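You operate a simulated robot arm through the tools that you are given. There is no shell and no other tool.

Carry out the task below with a simulated robot arm. There is one attempt and no reset: what you move stays moved.

## Task
Change the label box over to the bundle marked FIRM.
Fine: stand the old bundle on the side table and let the black slider forward again. Set down upright: label bundle, what you pick out.

The check looks at the end state, three seconds after you hand in, the way a careful person would. Anything else that was tipped, shoved, dropped, spilled or broken makes it a failure.

## Robot
A 7-joint arm with a three-finger gripper, fixed in place. Base frame: the origin is on the floor under the middle of its stand, x ahead of it, y to its left, z up; the work surface is at about z = 0.88. Units: m, degrees, N and s.
It reaches about 1.342 m from its shoulder. Its first joint turns from -166.0 to 166.0 degrees. Payload 2.69 kg.
The tool frame sits at the grasp point between the pads (the TCP): z along the fingers, y along the line on which they close. The tips reach 0.03 m beyond it. The gripper opens to 0.128 m; its body begins 0.117 m behind the TCP.
Orientation is that of the tool frame in the base frame, as a unit quaternion [x, y, z, w]. With the fingers straight down and closing along the base's y, the tool's x points along the base's -x, its y along +y and its z along -z.

## Interface
- The arm moves only by the tool play_rows. Its argument "targets" is a list of rows, each a list of 7 numbers: the shift along the tool's x, y, z in units of 50 mm (1.0 is 50 mm), then the turn, a rotation vector about the tool's x, y, z in units of 6 degrees (1.0 is 6 degrees), then the opening, from 0 (shut) to 1 (fully open). In form: [[dx, dy, dz, rx, ry, rz, fingers], ...]. A call has 1 to 20 rows; each row shifts and turns the commanded pose from where the row before left it, along the tool's axes as they then stand. A call with a number of a shift or a turn outside -1 to 1 is refused whole. Rows are played at 5 a second. More than 0.05 m and 8.6 degrees between two rows, or a gripper value outside its range, and nothing of the call is played. A pose out of reach is approached as far as the arm can. The call stops where the force on the tool passes 90 N (or 10 N more than at its start, if that is more) or the arm is blocked; 0.2 s more then pass. The fingers move at their own pace (about 0.127 m/s each) and stop on an object; they squeeze with about 25 N. The grip force told is the motor's: it shows also when the fingers shut on nothing. Time passes only in rows, and 0.2 s behind the last, so rows that do not move let the fingers close. The reply holds the time, the measured pose of the TCP, the force on the tool along the base axes, the opening and the grip force, in the units named above and with some noise, with the torque about the TCP (base axes, N m) and any sound that the robot's microphone picked up, and new pictures: "views" is both (left out), scene, wrist or none.
- Cameras (640 x 400 px; columns grow to the right, rows downward): "scene" is fixed at [0.3999, -0.6487, 1.4461]; the picture's right is [0.97, -0.24, 0.00], its down [-0.13, -0.54, -0.83] and it looks along [0.20, 0.81, -0.55] (base axes); focal length 317 px, centre (320, 200). "wrist" rides on the gripper at [0.058, 0.054, -0.131] in the tool frame; the picture's right is [-0.68, 0.74, 0.00], its down [-0.62, -0.57, -0.55] and it looks along [-0.40, -0.37, 0.84] (tool axes); focal length 234 px, centre (320, 200). There is no depth. A picture from a camera that has moved, and an enlarged one, comes with that camera's place and axes in the base frame and with its lens.
- move_column(by): moves the trunk up (or, below 0, down) by that many m; the arm rides with it, the base frame stays. It gives what a move gives, with no picture.
- zoom(camera, box): a new picture of the part [left, top, right, bottom] of that camera's present view, enlarged. It takes no simulated time.
- sign_off(): hands the job in; it is judged then, once.

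Nothing tells you positions but the pictures and the camera data. Unless the task says otherwise, let go and move clear before handing in.

The tools are called after "Emit:" as a command line: name --pt "numbers of a row" for each row, then --argument value for the rest, lists and objects as JSON in quotes. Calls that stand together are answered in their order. play_rows: Moves the arm, as the interface text tells. Its arguments: {"type":"object","properties":{"targets":{"type":"array","items":{"type":"array","items":{"type":"number"}}},"views":{"type":"string","enum":["both","scene","wrist","none"]}},"required":["targets"]} The other tools are called the same way: move_column (by) moves the trunk up or down; zoom (camera, box) takes an enlarged picture of a part of a camera's view; sign_off () hands the job in.

At the start:

```text
time_s: 0.0
tcp_pos: [0.6851, 0.0236, 1.143]
ee_rot: [0.0, 1.0, 0.0, 0.0]
force: [-0.5, 0.0, 0.7]
wrist_torque: [-0.02, -0.05, 0.0]
opening: 0.128
grip_force: 0.1
trunk travel left (down, up): [-0.15, 0.2]
```

scene: 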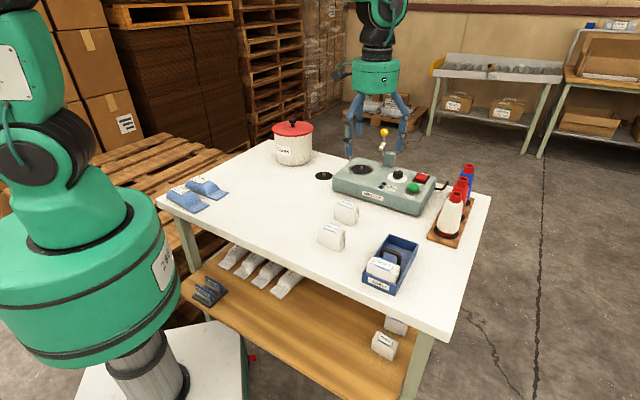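
wrist: 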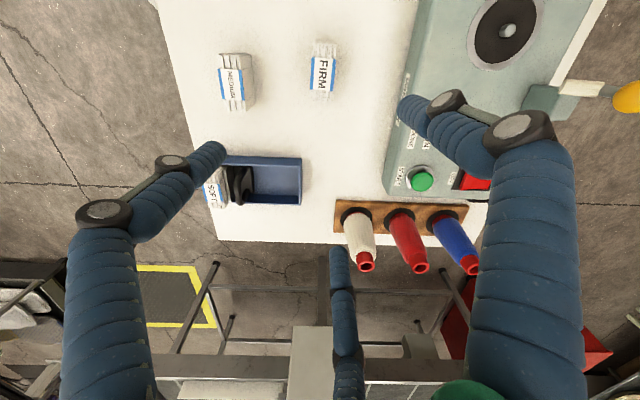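

I see a white table with a blue label box (holding a bundle at its near end, black slider behind it), two loose bundles (MEDIUM, FIRM), a machine, bottles, a pot. I'll look closer first.

Emit:
zoom --camera "scene" --box '[300, 180, 500, 305]'

Emit:
zoom --camera "wrist" --box '[180, 20, 380, 145]'

Emit:
zoom --camera "wrist" --box '[180, 130, 340, 230]'

Emit:
zoom --camera "scene" --box '[150, 220, 450, 400]'

Emit:
zoom --camera "scene" --box '[400, 0, 640, 150]'

```text
3.20 times, centred on (400, 242) of scene
camera zoom: at [0.3999, -0.6487, 1.4461], right [0.97, -0.24, 0.0], down [-0.13, -0.54, -0.83], along [0.2, 0.81, -0.55], focal length 1013 px, centre (64, 64)
```

zoom: 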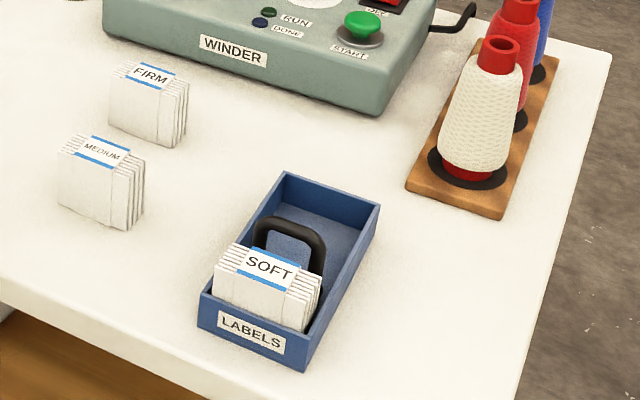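

```text
3.20 times, centred on (280, 82) of wrist
camera zoom: at [0.6267, 0.0761, 1.2754], right [0.68, 0.74, 0.0], down [0.62, -0.57, 0.55], along [0.4, -0.37, -0.84], focal length 749 px, centre (448, 576)
```

zoom: 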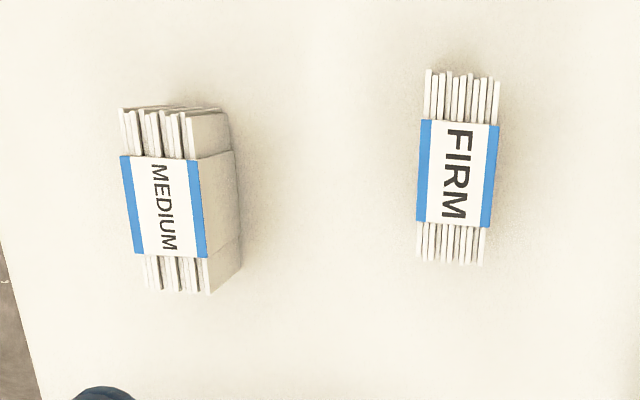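

```text
4.00 times, centred on (260, 180) of wrist
camera zoom: at [0.6267, 0.0761, 1.2754], right [0.68, 0.74, 0.0], down [0.62, -0.57, 0.55], along [0.4, -0.37, -0.84], focal length 937 px, centre (560, 280)
```

zoom: 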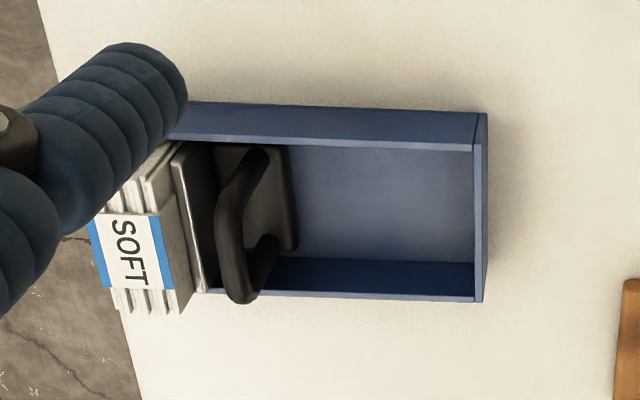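

```text
2.13 times, centred on (300, 310) of scene
camera zoom: at [0.3999, -0.6487, 1.4461], right [0.97, -0.24, 0.0], down [-0.13, -0.54, -0.83], along [0.2, 0.81, -0.55], focal length 676 px, centre (363, -35)
```

zoom: 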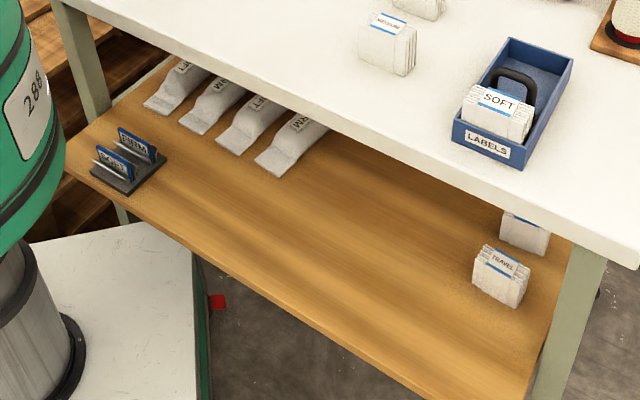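

```text
2.67 times, centred on (520, 75) of scene
camera zoom: at [0.3999, -0.6487, 1.4461], right [0.97, -0.24, 0.0], down [-0.13, -0.54, -0.83], along [0.2, 0.81, -0.55], focal length 844 px, centre (-213, 533)
```

zoom: 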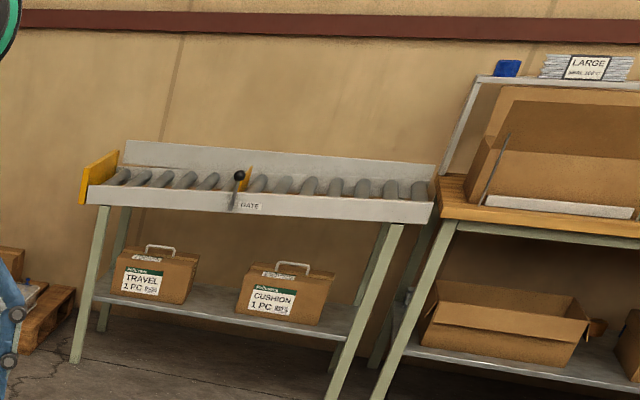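

The old bundle in the box is SOFT; FIRM stands loose on the white table. I still need to know what "the side table" is, so I look at the surroundings more.

Emit:
zoom --camera "wrist" --box '[0, 230, 320, 400]'

Emit:
zoom --camera "wrist" --box '[320, 230, 640, 400]'

Emit:
zoom --camera "scene" --box '[140, 80, 340, 220]'

Emit:
zoom --camera "scene" --box '[310, 110, 510, 235]'

Emit:
zoom --camera "scene" --box '[340, 220, 440, 310]'

```text
2.00 times, centred on (160, 315) of wrist
camera zoom: at [0.6267, 0.0761, 1.2754], right [0.68, 0.74, 0.0], down [0.62, -0.57, 0.55], along [0.4, -0.37, -0.84], focal length 468 px, centre (640, -30)
```

zoom: 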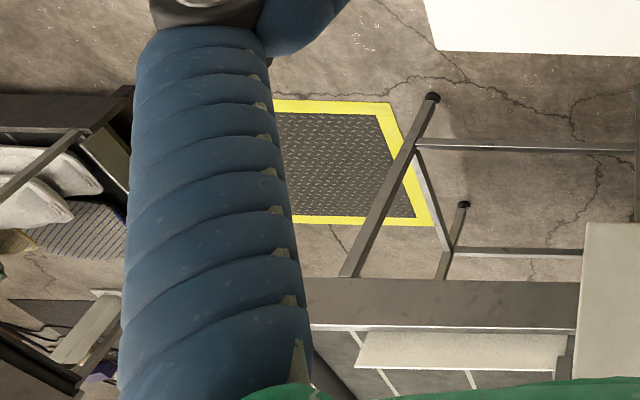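

```text
2.00 times, centred on (480, 315) of wrist
camera zoom: at [0.6267, 0.0761, 1.2754], right [0.68, 0.74, 0.0], down [0.62, -0.57, 0.55], along [0.4, -0.37, -0.84], focal length 468 px, centre (0, -30)
```

zoom: 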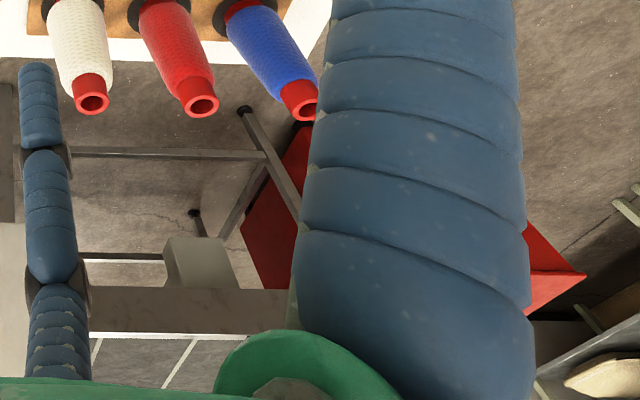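

```text
2.86 times, centred on (240, 150) of scene
camera zoom: at [0.3999, -0.6487, 1.4461], right [0.97, -0.24, 0.0], down [-0.13, -0.54, -0.83], along [0.2, 0.81, -0.55], focal length 905 px, centre (549, 343)
```

zoom: 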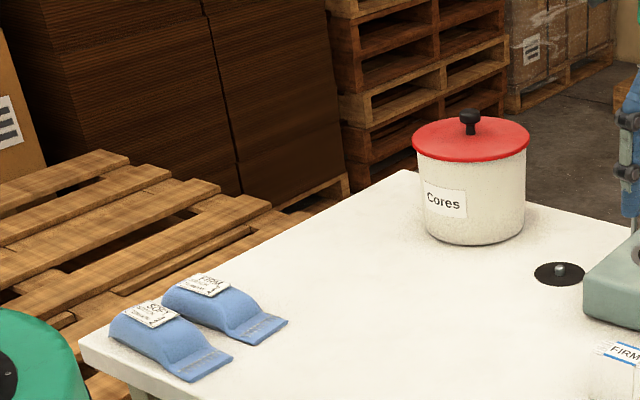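

```text
3.20 times, centred on (410, 172) of scene
camera zoom: at [0.3999, -0.6487, 1.4461], right [0.97, -0.24, 0.0], down [-0.13, -0.54, -0.83], along [0.2, 0.81, -0.55], focal length 1013 px, centre (32, 288)
```

zoom: 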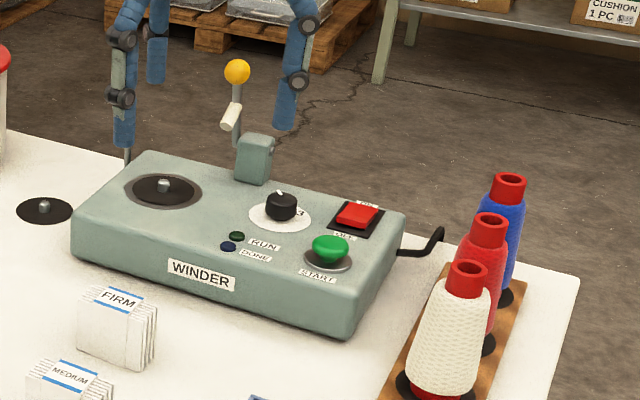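

```text
4.44 times, centred on (390, 265) of scene
camera zoom: at [0.3999, -0.6487, 1.4461], right [0.97, -0.24, 0.0], down [-0.13, -0.54, -0.83], along [0.2, 0.81, -0.55], focal length 1407 px, centre (9, -89)
```

zoom: 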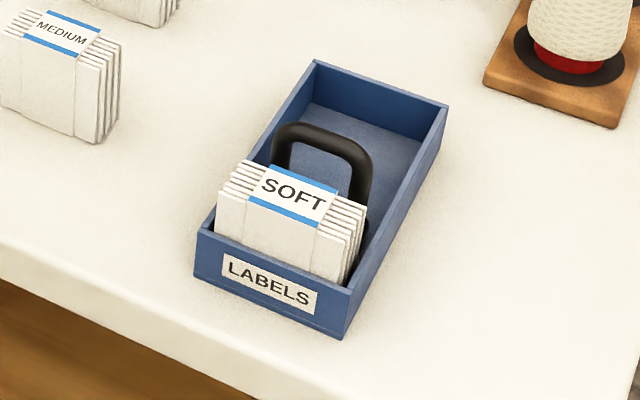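

The box, SOFT, MEDIUM, FIRM are on the white table; there may be another table around, so I'll turn the wrist in place (clear of everything at this height) to look around.

Emit:
play_rows --pt "0 0 -0.8 0 0 1 1" --pt "0 0 -0.8 0 0 1 1" --pt "0 0 0 0 0 1 1" --pt "0 0 0 0 0 1 1" --pt "0 0 0 0 0 1 1" --pt "0 0 0 0 0 1 1" --pt "0 0 0 0 0 1 1" --pt "0 0 0 0 0 1 1" --pt "0 0 0 0 0 1 1" --pt "0 0 0 0 0 1 1" --pt "0 0 0 0 0 1 1" --pt "0 0 0 0 0 1 1" --pt "0 0 0 0 0 1 1" --pt "0 0 0 0 0 1 1" --pt "0 0 0 0 0 1 1" --views "both"

```text
time_s: 3.2
tcp_pos: [0.6846, 0.0237, 1.2246]
ee_rot: [0.708, 0.706, 0.0, 0.0]
force: [0.9, -0.5, -0.4]
wrist_torque: [-0.02, -0.02, 0.0]
opening: 0.128
grip_force: 0.1
trunk travel left (down, up): [-0.15, 0.2]
camera wrist: at [0.7387, 0.0813, 1.3557], right [0.74, -0.68, 0.0], down [-0.57, -0.61, 0.55], along [-0.37, -0.4, -0.84], focal length 234 px, centre (320, 200)
```

scene: 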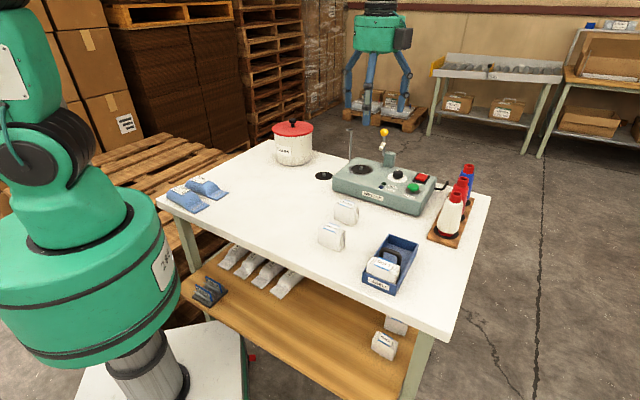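
wrist: 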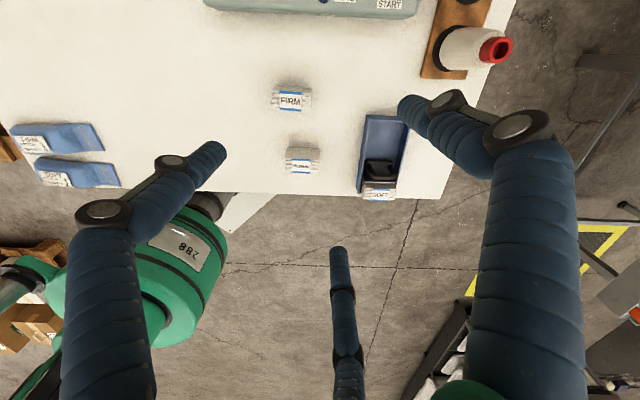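

Only the white table is near so far; I'll tilt the camera up toward the robot's back/right to make sure no other small side table is within reach.

Emit:
play_rows --pt "0 0 0 0.68 -0.73 0 1" --pt "0 0 0 0.68 -0.73 0 1" --pt "0 0 0 0.68 -0.73 0 1" --pt "0 0 0 0.68 -0.73 0 1" --pt "0 0 0 0.68 -0.73 0 1" --pt "0 0 0 0.68 -0.73 0 1" --views "wrist"

```text
time_s: 4.6
tcp_pos: [0.685, 0.0228, 1.2244]
ee_rot: [0.673, 0.672, -0.309, 0.011]
force: [-0.5, -0.2, 0.9]
wrist_torque: [0.01, 0.01, 0.01]
opening: 0.1281
grip_force: 0.1
trunk travel left (down, up): [-0.15, 0.2]
camera wrist: at [0.7813, 0.1263, 1.2838], right [0.74, -0.68, 0.0], down [-0.24, -0.26, 0.94], along [-0.63, -0.69, -0.35], focal length 234 px, centre (320, 200)
```

wrist: 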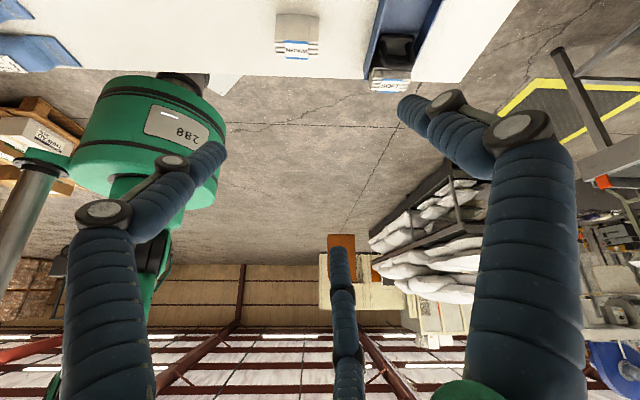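

No other surface is within reach, so the white table is the side table. I'll tilt back upright and shut the fingers in the air to see how they close.

Emit:
play_rows --pt "0 0 0 -0.68 0.73 0 1" --pt "0 0 0 -0.68 0.73 0 1" --pt "0 0 0 -0.68 0.73 0 1" --pt "0 0 0 -0.68 0.73 0 1" --pt "0 0 0 -0.68 0.73 0 1" --pt "0 0 0 -0.68 0.73 0 1" --pt "0 0 0 0 0 0 0.3" --pt "0 0 0 0 0 0 0.3" --pt "0 0 0 0 0 0 0.3" --views "both"

```text
time_s: 6.6
tcp_pos: [0.6846, 0.0236, 1.2249]
ee_rot: [0.707, 0.707, 0.0, 0.0]
force: [0.1, -0.4, -0.3]
wrist_torque: [0.01, 0.01, 0.0]
opening: 0.0382
grip_force: 0.0
trunk travel left (down, up): [-0.15, 0.2]
camera wrist: at [0.7388, 0.0812, 1.3559], right [0.74, -0.68, 0.0], down [-0.57, -0.62, 0.55], along [-0.37, -0.4, -0.84], focal length 234 px, centre (320, 200)
```

scene: 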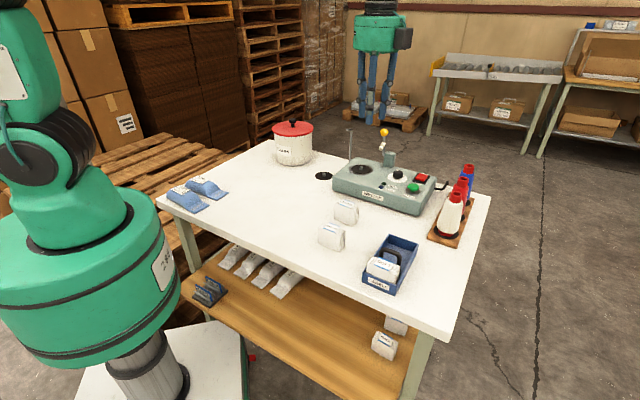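
wrist: 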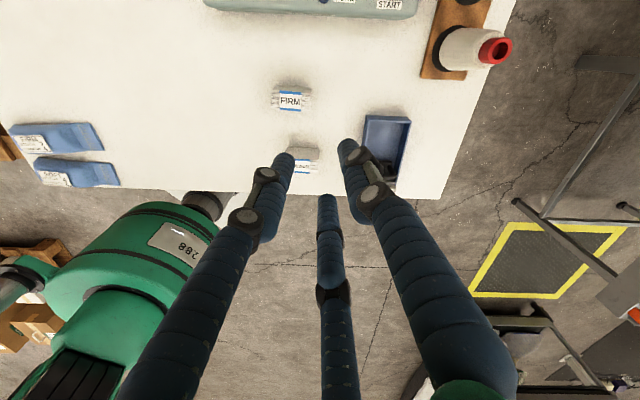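

The three fingers close radially (one at +y, two at 120°). Now I move the wrist camera over the label box to study the slider before touching anything.

Emit:
play_rows --pt "0 0 0 0 0 -1 1" --pt "0 0 0 0 0 -1 1" --pt "0 0 0 0 0 -1 1" --pt "0 0 0 0 0 -1 1" --pt "0 0 0 0 0 -1 1" --pt "0 0 0 0 0 -1 1" --pt "0 0 0 0 0 -1 1" --pt "0 0 0 0 0 -0.5 1" --pt "-0.8 0 0.4 0 0 0 1" --pt "-0.8 0 0.6 0 0 0 1" --pt "-0.6 0 0.6 0 0 0 1" --pt "-0.4 -0.2 0.6 0 0 0 1" --pt "0 -0.4 0.6 0 0 0 1" --views "both"

```text
time_s: 9.4
tcp_pos: [0.7574, -0.091, 1.0841]
ee_rot: [0.382, 0.924, 0.0, 0.0]
force: [0.1, -0.5, -0.6]
wrist_torque: [0.01, 0.05, -0.02]
opening: 0.1278
grip_force: 0.1
trunk travel left (down, up): [-0.15, 0.2]
camera wrist: at [0.7529, -0.0122, 1.2155], right [1.0, 0.04, 0.0], down [0.04, -0.84, 0.55], along [0.02, -0.55, -0.84], focal length 234 px, centre (320, 200)
```

scene: 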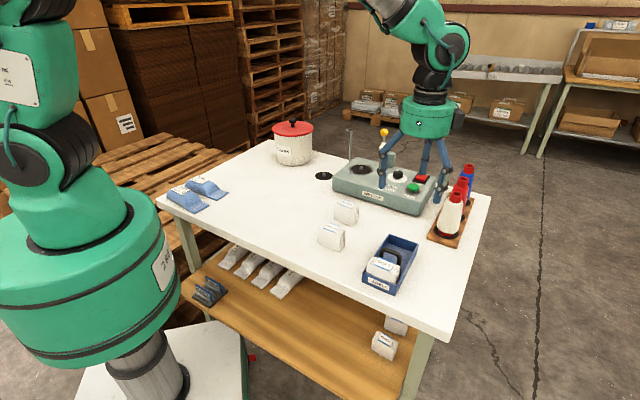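
wrist: 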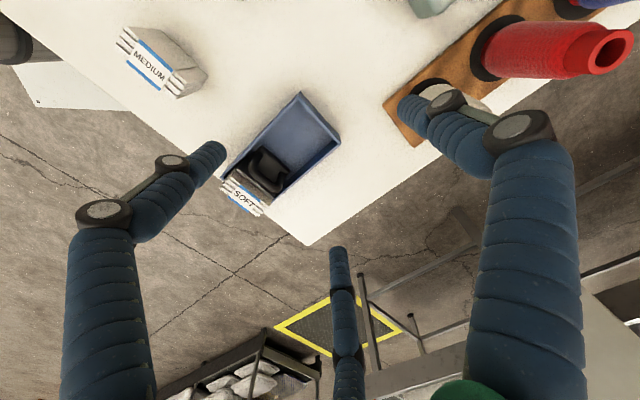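

Emit:
zoom --camera "wrist" --box '[210, 85, 350, 220]'

Emit:
zoom --camera "scene" --box '[355, 230, 425, 300]'

```text
2.96 times, centred on (280, 152) of wrist
camera zoom: at [0.7529, -0.0122, 1.2155], right [1.0, 0.04, 0.0], down [0.04, -0.84, 0.55], along [0.02, -0.55, -0.84], focal length 694 px, centre (438, 341)
```

zoom: 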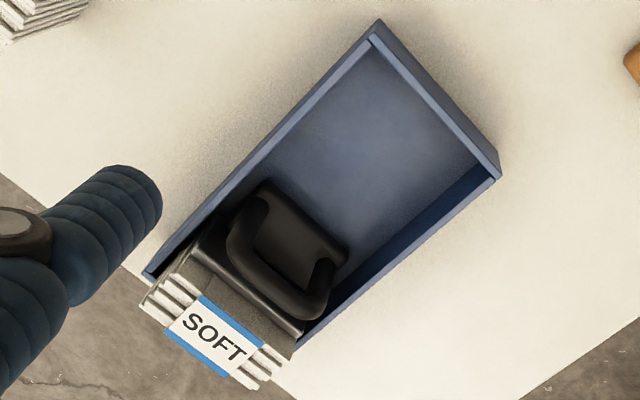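

```text
5.71 times, centred on (390, 265) of scene
camera zoom: at [0.3999, -0.6487, 1.4461], right [0.97, -0.24, 0.0], down [-0.13, -0.54, -0.83], along [0.2, 0.81, -0.55], focal length 1809 px, centre (-80, -171)
```

zoom: 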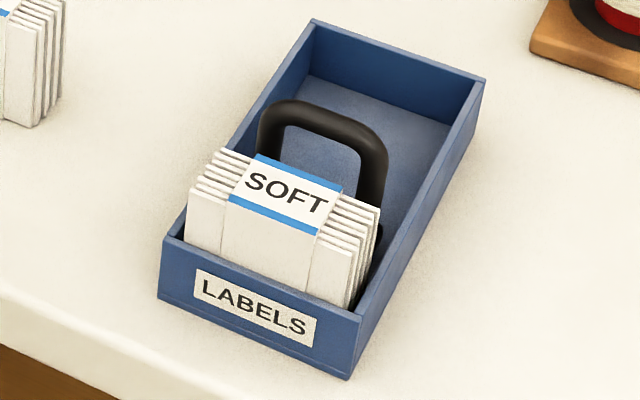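

The slider is a block with a front plate and a black arch handle (top about z 0.95). I go lower for a closer look at the gap between bundle, plate and handle.

Emit:
play_rows --pt "0 0 0.6 0 0 0 1" --pt "0 0 0.6 0 0 0 1" --views "wrist"

Emit:
zoom --camera "wrist" --box '[180, 100, 360, 260]'

```text
time_s: 10.0
tcp_pos: [0.7555, -0.0906, 1.0245]
ee_rot: [0.382, 0.924, -0.001, 0.001]
force: [-0.2, 0.1, -0.3]
wrist_torque: [0.0, 0.04, -0.03]
opening: 0.1281
grip_force: 0.0
trunk travel left (down, up): [-0.15, 0.2]
camera wrist: at [0.7523, -0.0126, 1.1551], right [1.0, 0.04, 0.0], down [0.04, -0.84, 0.55], along [0.02, -0.55, -0.84], focal length 234 px, centre (320, 200)
```

wrist: 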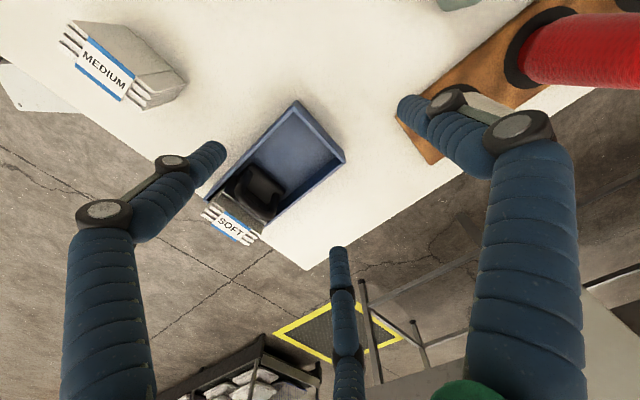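

```text
2.50 times, centred on (270, 180) of wrist
camera zoom: at [0.7523, -0.0126, 1.1551], right [1.0, 0.04, 0.0], down [0.04, -0.84, 0.55], along [0.02, -0.55, -0.84], focal length 585 px, centre (445, 250)
```

zoom: 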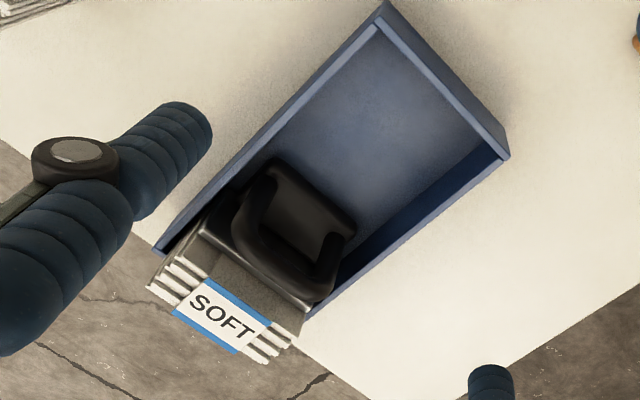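

Emit:
zoom --camera "wrist" --box '[195, 150, 305, 250]'

```text
4.00 times, centred on (250, 200) of wrist
camera zoom: at [0.7523, -0.0126, 1.1551], right [1.0, 0.04, 0.0], down [0.04, -0.84, 0.55], along [0.02, -0.55, -0.84], focal length 937 px, centre (600, 200)
```

zoom: 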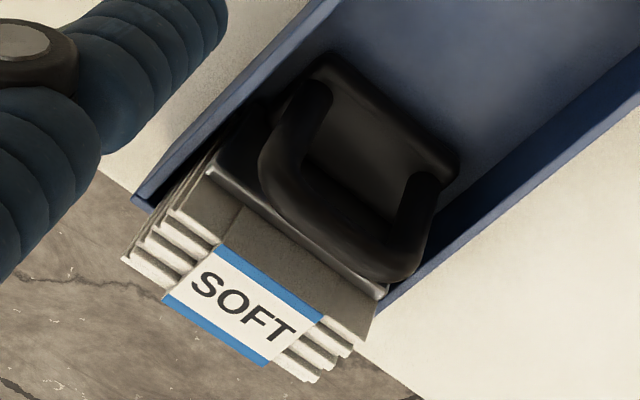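

Estimates: bundle back at about e2 = 0.343, handle bar at 0.378 (e2 = box's long axis), leaving a ~28 mm gap for the finger tips. I move above the handle with a partial opening and check before lowering.

Emit:
play_rows --pt "0 -0.5 0 0 0 0 0.36" --pt "0.03 -0.5 0 0 0 0 0.36" --pt "0 -0.5 0 0 0 0 0.36" --pt "0 -0.45 0 0 0 0 0.36" --pt "0 0 0 0 0 0 0.36" --views "both"

Emit:
zoom --camera "wrist" --box '[240, 100, 400, 200]'

Emit:
zoom --camera "scene" --box '[345, 200, 445, 300]'

```text
time_s: 11.2
tcp_pos: [0.6872, -0.1577, 1.0247]
ee_rot: [0.383, 0.924, 0.001, 0.0]
force: [0.2, -0.6, 0.6]
wrist_torque: [0.02, -0.01, 0.0]
opening: 0.046
grip_force: 0.1
trunk travel left (down, up): [-0.15, 0.2]
camera wrist: at [0.6833, -0.0794, 1.1553], right [1.0, 0.04, 0.0], down [0.04, -0.84, 0.55], along [0.02, -0.55, -0.84], focal length 234 px, centre (320, 200)
```

scene: 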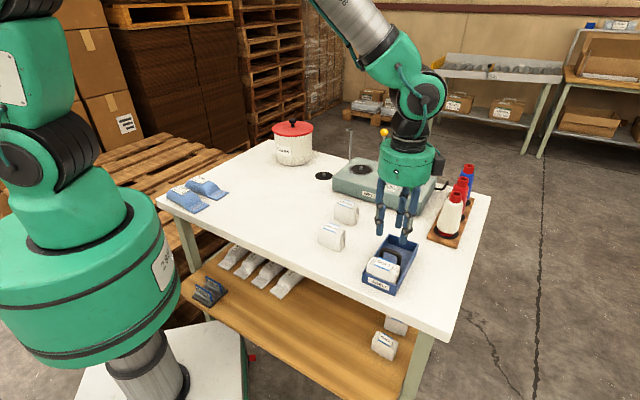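
wrist: 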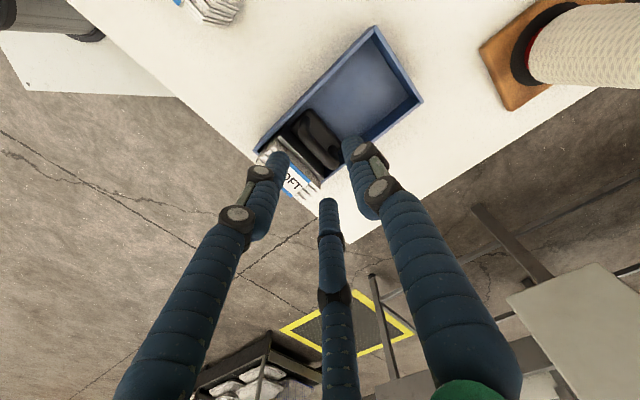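

```text
4.00 times, centred on (320, 150) of wrist
camera zoom: at [0.6833, -0.0794, 1.1553], right [1.0, 0.04, 0.0], down [0.04, -0.84, 0.55], along [0.02, -0.55, -0.84], focal length 937 px, centre (320, 400)
```

zoom: 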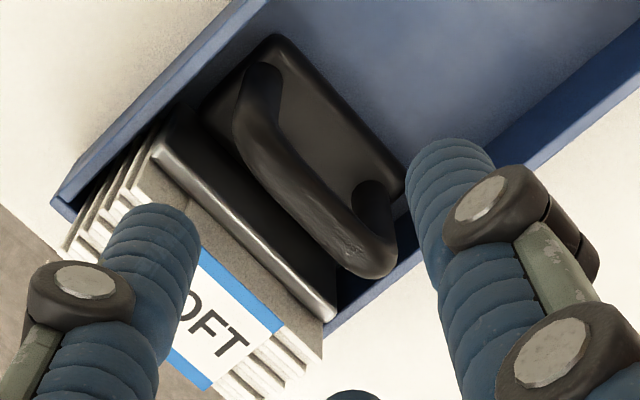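

```text
4.00 times, centred on (395, 250) of scene
camera zoom: at [0.3999, -0.6487, 1.4461], right [0.97, -0.24, 0.0], down [-0.13, -0.54, -0.83], along [0.2, 0.81, -0.55], focal length 1267 px, centre (20, 0)
```

zoom: 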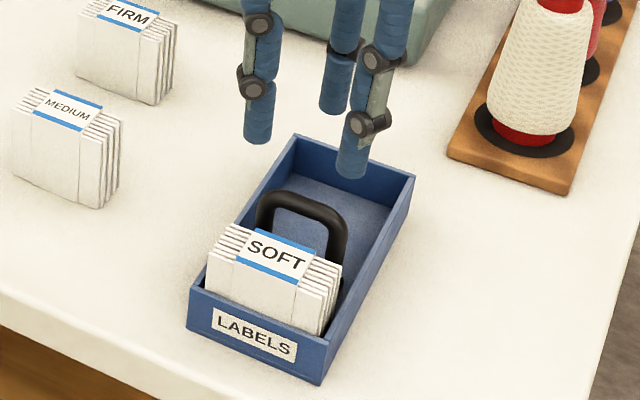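

The view is clear: no latch visible, gap between plate and handle is free. I shift 4 mm forward, narrow the fingers a bit and lower halfway, then check.

Emit:
play_rows --pt "0.02 -0.09 0 0 0 0 0.27" --pt "0 0 0.3 0 0 0 0.27" --pt "0 0 0.3 0 0 0 0.27" --pt "0 0 0.1 0 0 0 0.27" --views "both"

Emit:
zoom --camera "wrist" --box '[240, 100, 400, 200]'

Emit:
zoom --camera "scene" --box '[345, 200, 445, 300]'

```text
time_s: 12.2
tcp_pos: [0.6841, -0.1602, 0.9882]
ee_rot: [0.383, 0.924, 0.0, -0.001]
force: [-0.2, 0.5, -0.2]
wrist_torque: [0.02, -0.01, -0.01]
opening: 0.0349
grip_force: 0.1
trunk travel left (down, up): [-0.15, 0.2]
camera wrist: at [0.6801, -0.0816, 1.1194], right [1.0, 0.04, 0.0], down [0.04, -0.84, 0.55], along [0.02, -0.55, -0.84], focal length 234 px, centre (320, 200)
```

scene: 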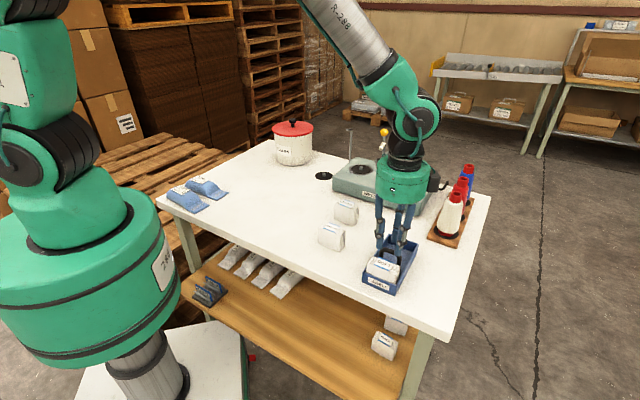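
wrist: 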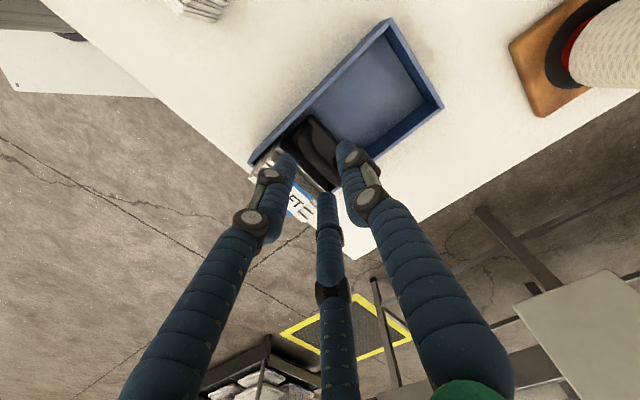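

```text
4.00 times, centred on (320, 150) of wrist
camera zoom: at [0.6801, -0.0816, 1.1194], right [1.0, 0.04, 0.0], down [0.04, -0.84, 0.55], along [0.02, -0.55, -0.84], focal length 937 px, centre (320, 400)
```

zoom: 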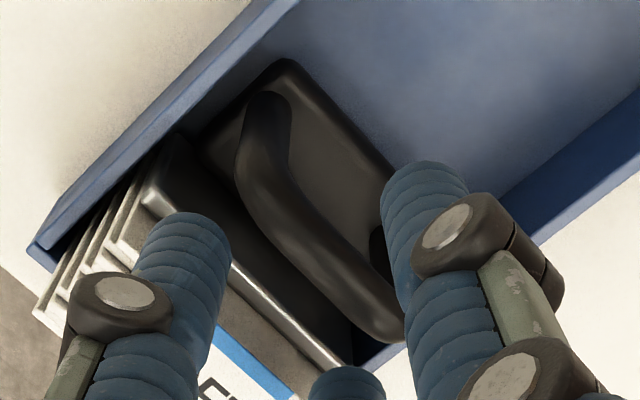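

```text
4.00 times, centred on (395, 250) of scene
camera zoom: at [0.3999, -0.6487, 1.4461], right [0.97, -0.24, 0.0], down [-0.13, -0.54, -0.83], along [0.2, 0.81, -0.55], focal length 1267 px, centre (20, 0)
```

zoom: 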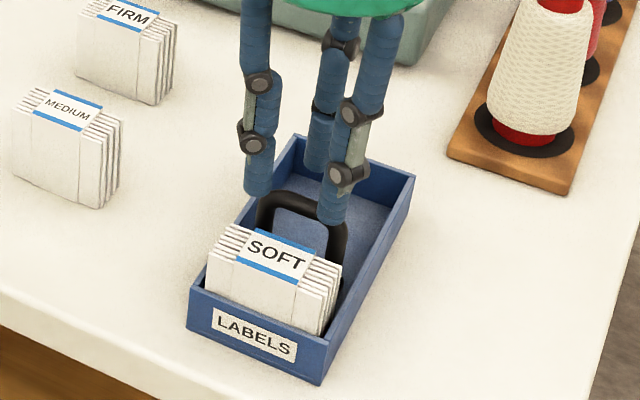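

Tips are just above the handle and aligned with the gap. Lowering the rest in small steps while watching force.

Emit:
play_rows --pt "0 0 0.15 0 0 0 0.27" --pt "0 0 0.15 0 0 0 0.27" --views "none"

Emit:
play_rows --pt "0 0 0.1 0 0 0 0.27" --pt "0 0 0.07 0 0 0 0.27" --views "both"

Emit:
zoom --camera "wrist" --box '[240, 100, 400, 200]'

Emit:
zoom --camera "scene" --box '[345, 200, 445, 300]'

```text
time_s: 12.8
tcp_pos: [0.682, -0.1603, 0.9741]
ee_rot: [0.383, 0.924, 0.0, 0.001]
force: [-0.8, 0.4, 1.0]
wrist_torque: [0.02, 0.01, -0.02]
opening: 0.0345
grip_force: 0.0
trunk travel left (down, up): [-0.15, 0.2]
```

```text
time_s: 13.4
tcp_pos: [0.6825, -0.1611, 0.9649]
ee_rot: [0.382, 0.924, 0.0, 0.0]
force: [0.5, -0.5, 0.5]
wrist_torque: [-0.01, -0.02, -0.01]
opening: 0.0346
grip_force: 0.0
trunk travel left (down, up): [-0.15, 0.2]
camera wrist: at [0.6788, -0.0822, 1.0965], right [1.0, 0.04, 0.0], down [0.04, -0.84, 0.55], along [0.02, -0.55, -0.84], focal length 234 px, centre (320, 200)
```

scene: 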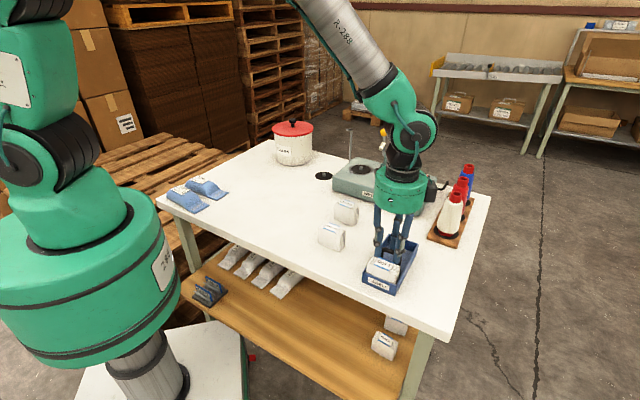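
wrist: 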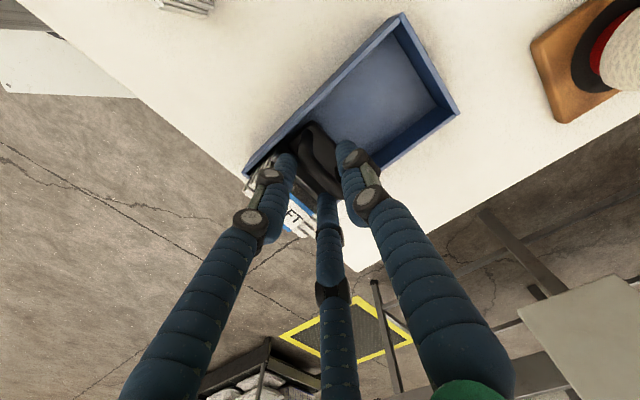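

```text
4.00 times, centred on (320, 150) of wrist
camera zoom: at [0.6788, -0.0822, 1.0965], right [1.0, 0.04, 0.0], down [0.04, -0.84, 0.55], along [0.02, -0.55, -0.84], focal length 937 px, centre (320, 400)
```

zoom: 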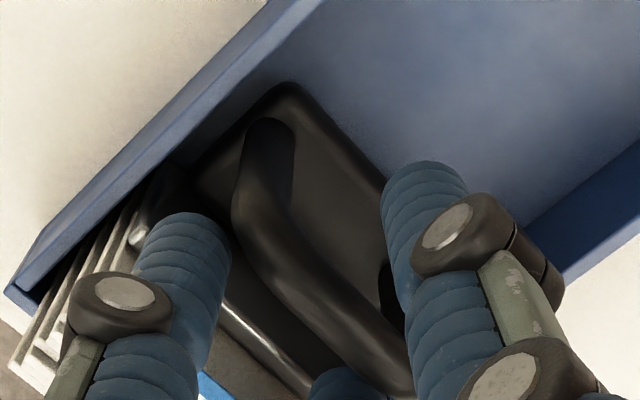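

```text
4.00 times, centred on (395, 250) of scene
camera zoom: at [0.3999, -0.6487, 1.4461], right [0.97, -0.24, 0.0], down [-0.13, -0.54, -0.83], along [0.2, 0.81, -0.55], focal length 1267 px, centre (20, 0)
```

zoom: 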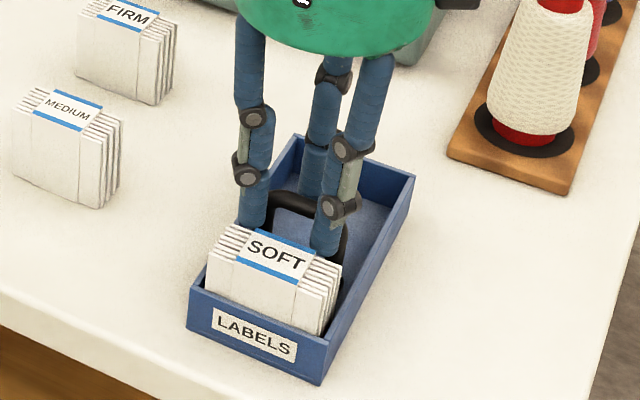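

No contact yet and the fingers straddle the handle bar. I'll drag the slider back (+e2) slowly and watch the force to learn whether it is sprung.

Emit:
play_rows --pt "0 0.1 0 0 0 0 0.27" --pt "0 0.1 0 0 0 0 0.27" --pt "0 0.1 0 0 0 0 0.27" --views "none"

Emit:
play_rows --pt "0 0.15 0 0 0 0 0.27" --pt "0 0.15 0 0 0 0 0.27" --views "both"

Emit:
zoom --camera "scene" --box '[345, 200, 445, 300]'

Emit:
zoom --camera "wrist" --box '[240, 100, 400, 200]'

```text
time_s: 14.2
tcp_pos: [0.6926, -0.1497, 0.9646]
ee_rot: [0.383, 0.924, 0.0, 0.0]
force: [-0.1, -0.9, 0.4]
wrist_torque: [0.01, 0.01, -0.01]
opening: 0.0351
grip_force: 0.0
trunk travel left (down, up): [-0.15, 0.2]
```

```text
time_s: 14.8
tcp_pos: [0.7039, -0.1394, 0.9664]
ee_rot: [0.382, 0.924, 0.0, 0.0]
force: [-0.8, -0.7, -1.4]
wrist_torque: [0.04, -0.01, -0.04]
opening: 0.0353
grip_force: 0.3
trunk travel left (down, up): [-0.15, 0.2]
camera wrist: at [0.6997, -0.0608, 1.0977], right [1.0, 0.04, 0.0], down [0.04, -0.84, 0.55], along [0.02, -0.55, -0.84], focal length 234 px, centre (320, 200)
```

scene: 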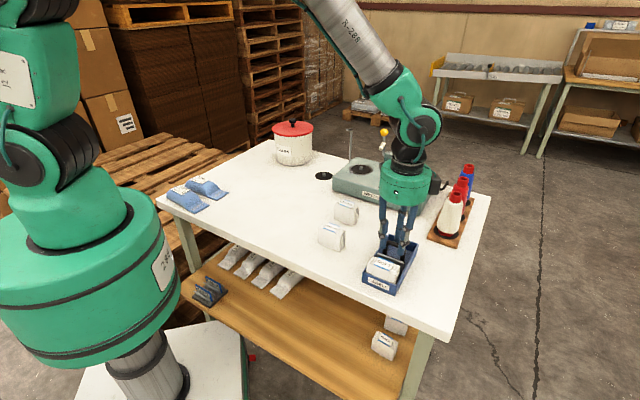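
wrist: 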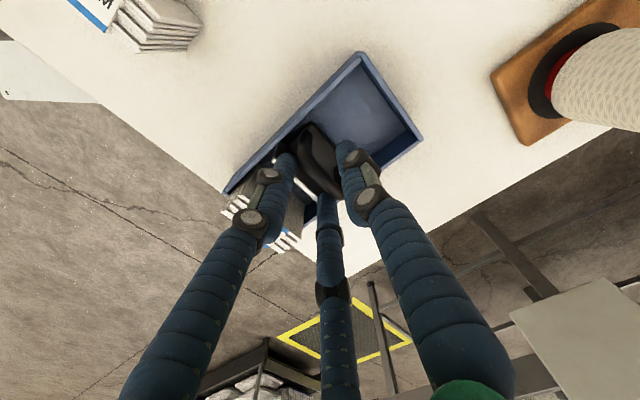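

```text
4.00 times, centred on (395, 250) of scene
camera zoom: at [0.3999, -0.6487, 1.4461], right [0.97, -0.24, 0.0], down [-0.13, -0.54, -0.83], along [0.2, 0.81, -0.55], focal length 1267 px, centre (20, 0)
```

zoom: 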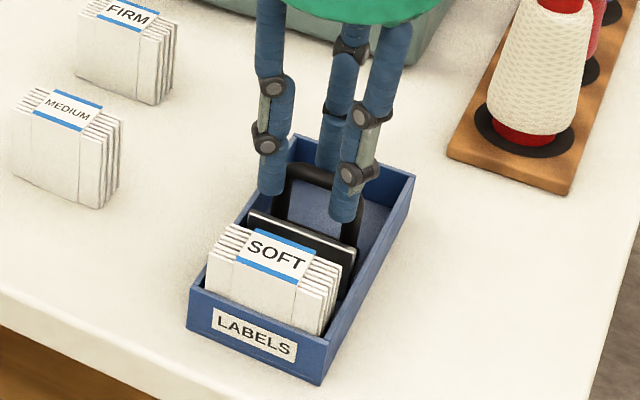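

```text
4.00 times, centred on (320, 150) of wrist
camera zoom: at [0.6997, -0.0608, 1.0977], right [1.0, 0.04, 0.0], down [0.04, -0.84, 0.55], along [0.02, -0.55, -0.84], focal length 937 px, centre (320, 400)
```

zoom: 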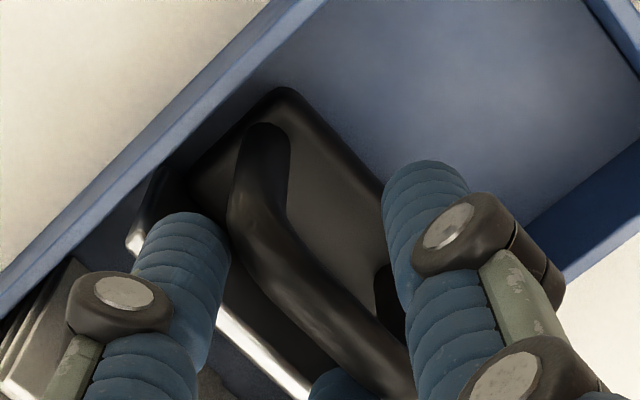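

The slider moves with ~1 N and SOFT stays standing. I continue pulling it back towards the rear of the box.

Emit:
play_rows --pt "0 0.15 0 0 0 0 0.27" --pt "0 0.15 0 0 0 0 0.27" --pt "0 0.15 0 0 0 0 0.27" --views "none"

Emit:
play_rows --pt "0 0.15 0 0 0 0 0.27" --pt "0 0.1 0 0 0 0 0.27" --views "both"

Emit:
zoom --camera "scene" --box '[345, 200, 445, 300]'

Emit:
zoom --camera "wrist" --box '[240, 80, 400, 200]'

```text
time_s: 15.6
tcp_pos: [0.719, -0.1233, 0.9645]
ee_rot: [0.383, 0.924, 0.0, 0.0]
force: [-0.5, -0.5, -1.0]
wrist_torque: [0.0, 0.03, -0.05]
opening: 0.0348
grip_force: 0.2
trunk travel left (down, up): [-0.15, 0.2]
```

```text
time_s: 16.2
tcp_pos: [0.7272, -0.1155, 0.9651]
ee_rot: [0.383, 0.924, 0.001, 0.0]
force: [-2.7, -3.3, 1.7]
wrist_torque: [-0.07, 0.08, -0.04]
opening: 0.0356
grip_force: 0.7
trunk travel left (down, up): [-0.15, 0.2]
camera wrist: at [0.7241, -0.0367, 1.0967], right [1.0, 0.04, 0.0], down [0.04, -0.84, 0.55], along [0.02, -0.55, -0.84], focal length 234 px, centre (320, 200)
```

scene: 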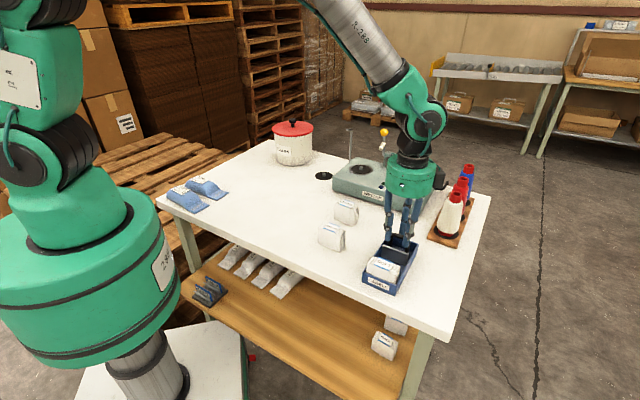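
wrist: 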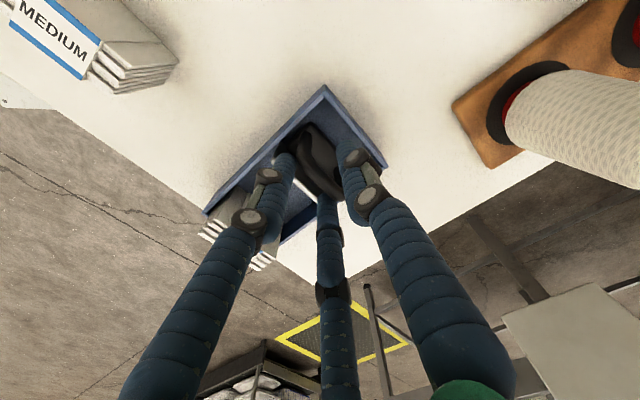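

```text
4.00 times, centred on (395, 250) of scene
camera zoom: at [0.3999, -0.6487, 1.4461], right [0.97, -0.24, 0.0], down [-0.13, -0.54, -0.83], along [0.2, 0.81, -0.55], focal length 1267 px, centre (20, 0)
```

zoom: 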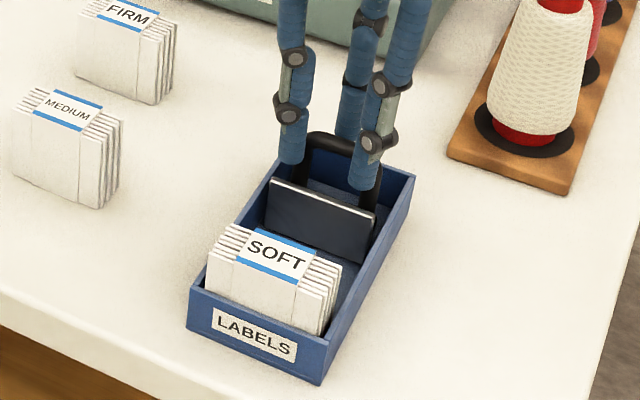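

```text
3.33 times, centred on (320, 140) of wrist
camera zoom: at [0.7241, -0.0367, 1.0967], right [1.0, 0.04, 0.0], down [0.04, -0.84, 0.55], along [0.02, -0.55, -0.84], focal length 781 px, centre (320, 400)
```

zoom: 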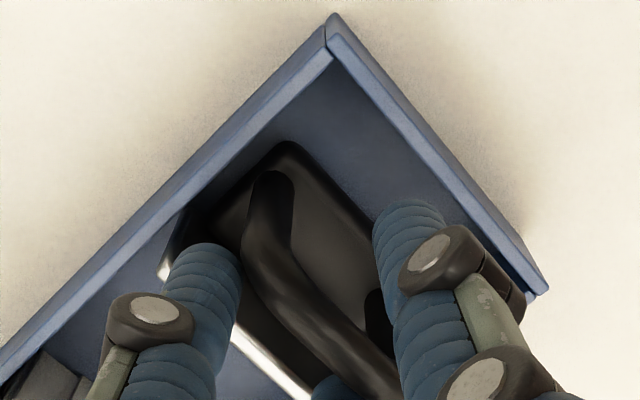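

Emit:
play_rows --pt "0 0 0 0 0 0 0.27" --views "none"

Emit:
play_rows --pt "0 0.04 0 0 0 0 0.27" --pt "0 0 0 0 0 0 0.27" --views "scene"

Emit:
zoom --camera "scene" --box '[345, 200, 445, 300]'

```text
time_s: 16.6
tcp_pos: [0.7272, -0.1152, 0.9654]
ee_rot: [0.383, 0.924, -0.001, 0.0]
force: [-5.6, -3.4, 0.8]
wrist_torque: [-0.1, 0.12, -0.1]
opening: 0.0359
grip_force: 1.4
trunk travel left (down, up): [-0.15, 0.2]
```

```text
time_s: 17.2
tcp_pos: [0.7282, -0.1145, 0.9636]
ee_rot: [0.382, 0.924, 0.001, 0.0]
force: [-15.0, -7.7, 3.4]
wrist_torque: [-0.24, 0.35, -0.42]
opening: 0.0373
grip_force: 1.9
trunk travel left (down, up): [-0.15, 0.2]
```

scene: 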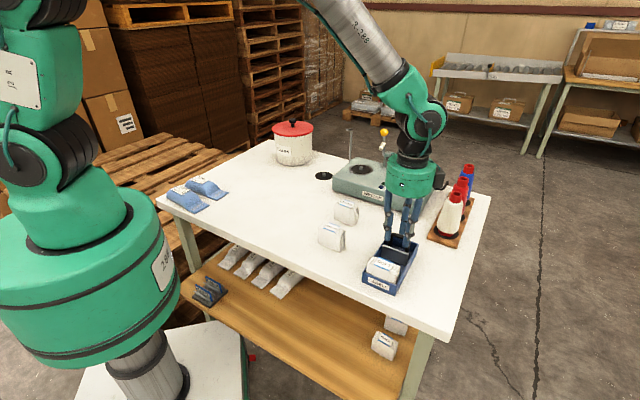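

```text
4.00 times, centred on (395, 250) of scene
camera zoom: at [0.3999, -0.6487, 1.4461], right [0.97, -0.24, 0.0], down [-0.13, -0.54, -0.83], along [0.2, 0.81, -0.55], focal length 1267 px, centre (20, 0)
```

zoom: 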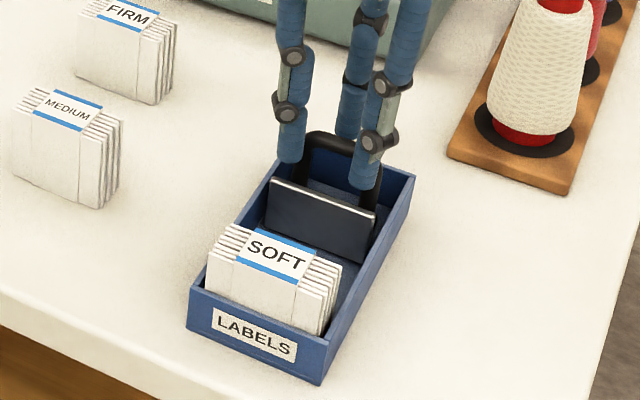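

The slider has reached its rear stop (box did not move). I ease back by ~8 mm to see whether the slider stays or springs forward.

Emit:
play_rows --pt "0 -0.06 0 0 0 0 0.27" --pt "0 -0.06 0 0 0 0 0.27" --pt "0 -0.06 0 0 0 0 0.27" --pt "0 0 0 0 0 0 0.27" --views "both"

Emit:
zoom --camera "scene" --box '[345, 200, 445, 300]'

Emit:
zoom --camera "wrist" --box '[240, 80, 400, 200]'

```text
time_s: 18.2
tcp_pos: [0.7219, -0.1188, 0.966]
ee_rot: [0.383, 0.924, -0.001, 0.0]
force: [-0.7, -0.2, -0.6]
wrist_torque: [-0.02, 0.0, -0.02]
opening: 0.0343
grip_force: 0.2
trunk travel left (down, up): [-0.15, 0.2]
camera wrist: at [0.7193, -0.041, 1.0968], right [1.0, 0.04, 0.0], down [0.04, -0.84, 0.55], along [0.02, -0.55, -0.84], focal length 234 px, centre (320, 200)
```

scene: 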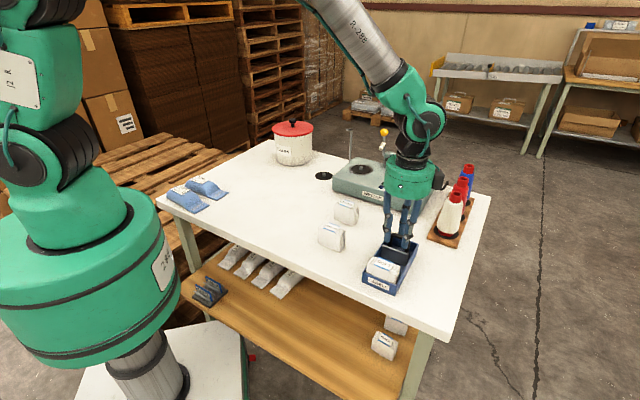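
wrist: 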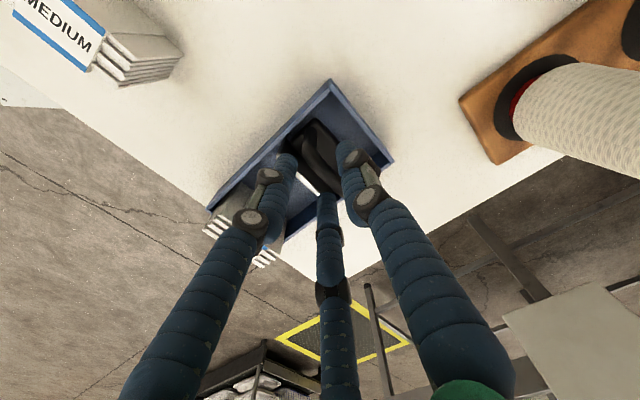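

```text
4.00 times, centred on (395, 250) of scene
camera zoom: at [0.3999, -0.6487, 1.4461], right [0.97, -0.24, 0.0], down [-0.13, -0.54, -0.83], along [0.2, 0.81, -0.55], focal length 1267 px, centre (20, 0)
```

zoom: 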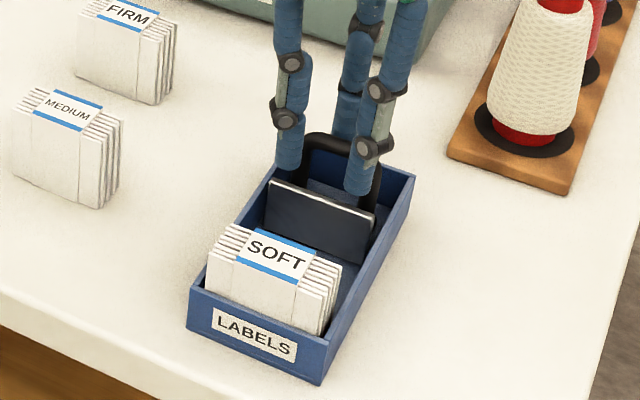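

```text
3.33 times, centred on (320, 140) of wrist
camera zoom: at [0.7193, -0.041, 1.0968], right [1.0, 0.04, 0.0], down [0.04, -0.84, 0.55], along [0.02, -0.55, -0.84], focal length 781 px, centre (320, 400)
```

zoom: 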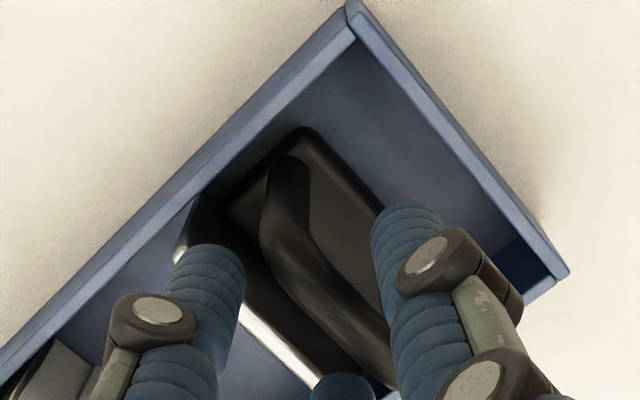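

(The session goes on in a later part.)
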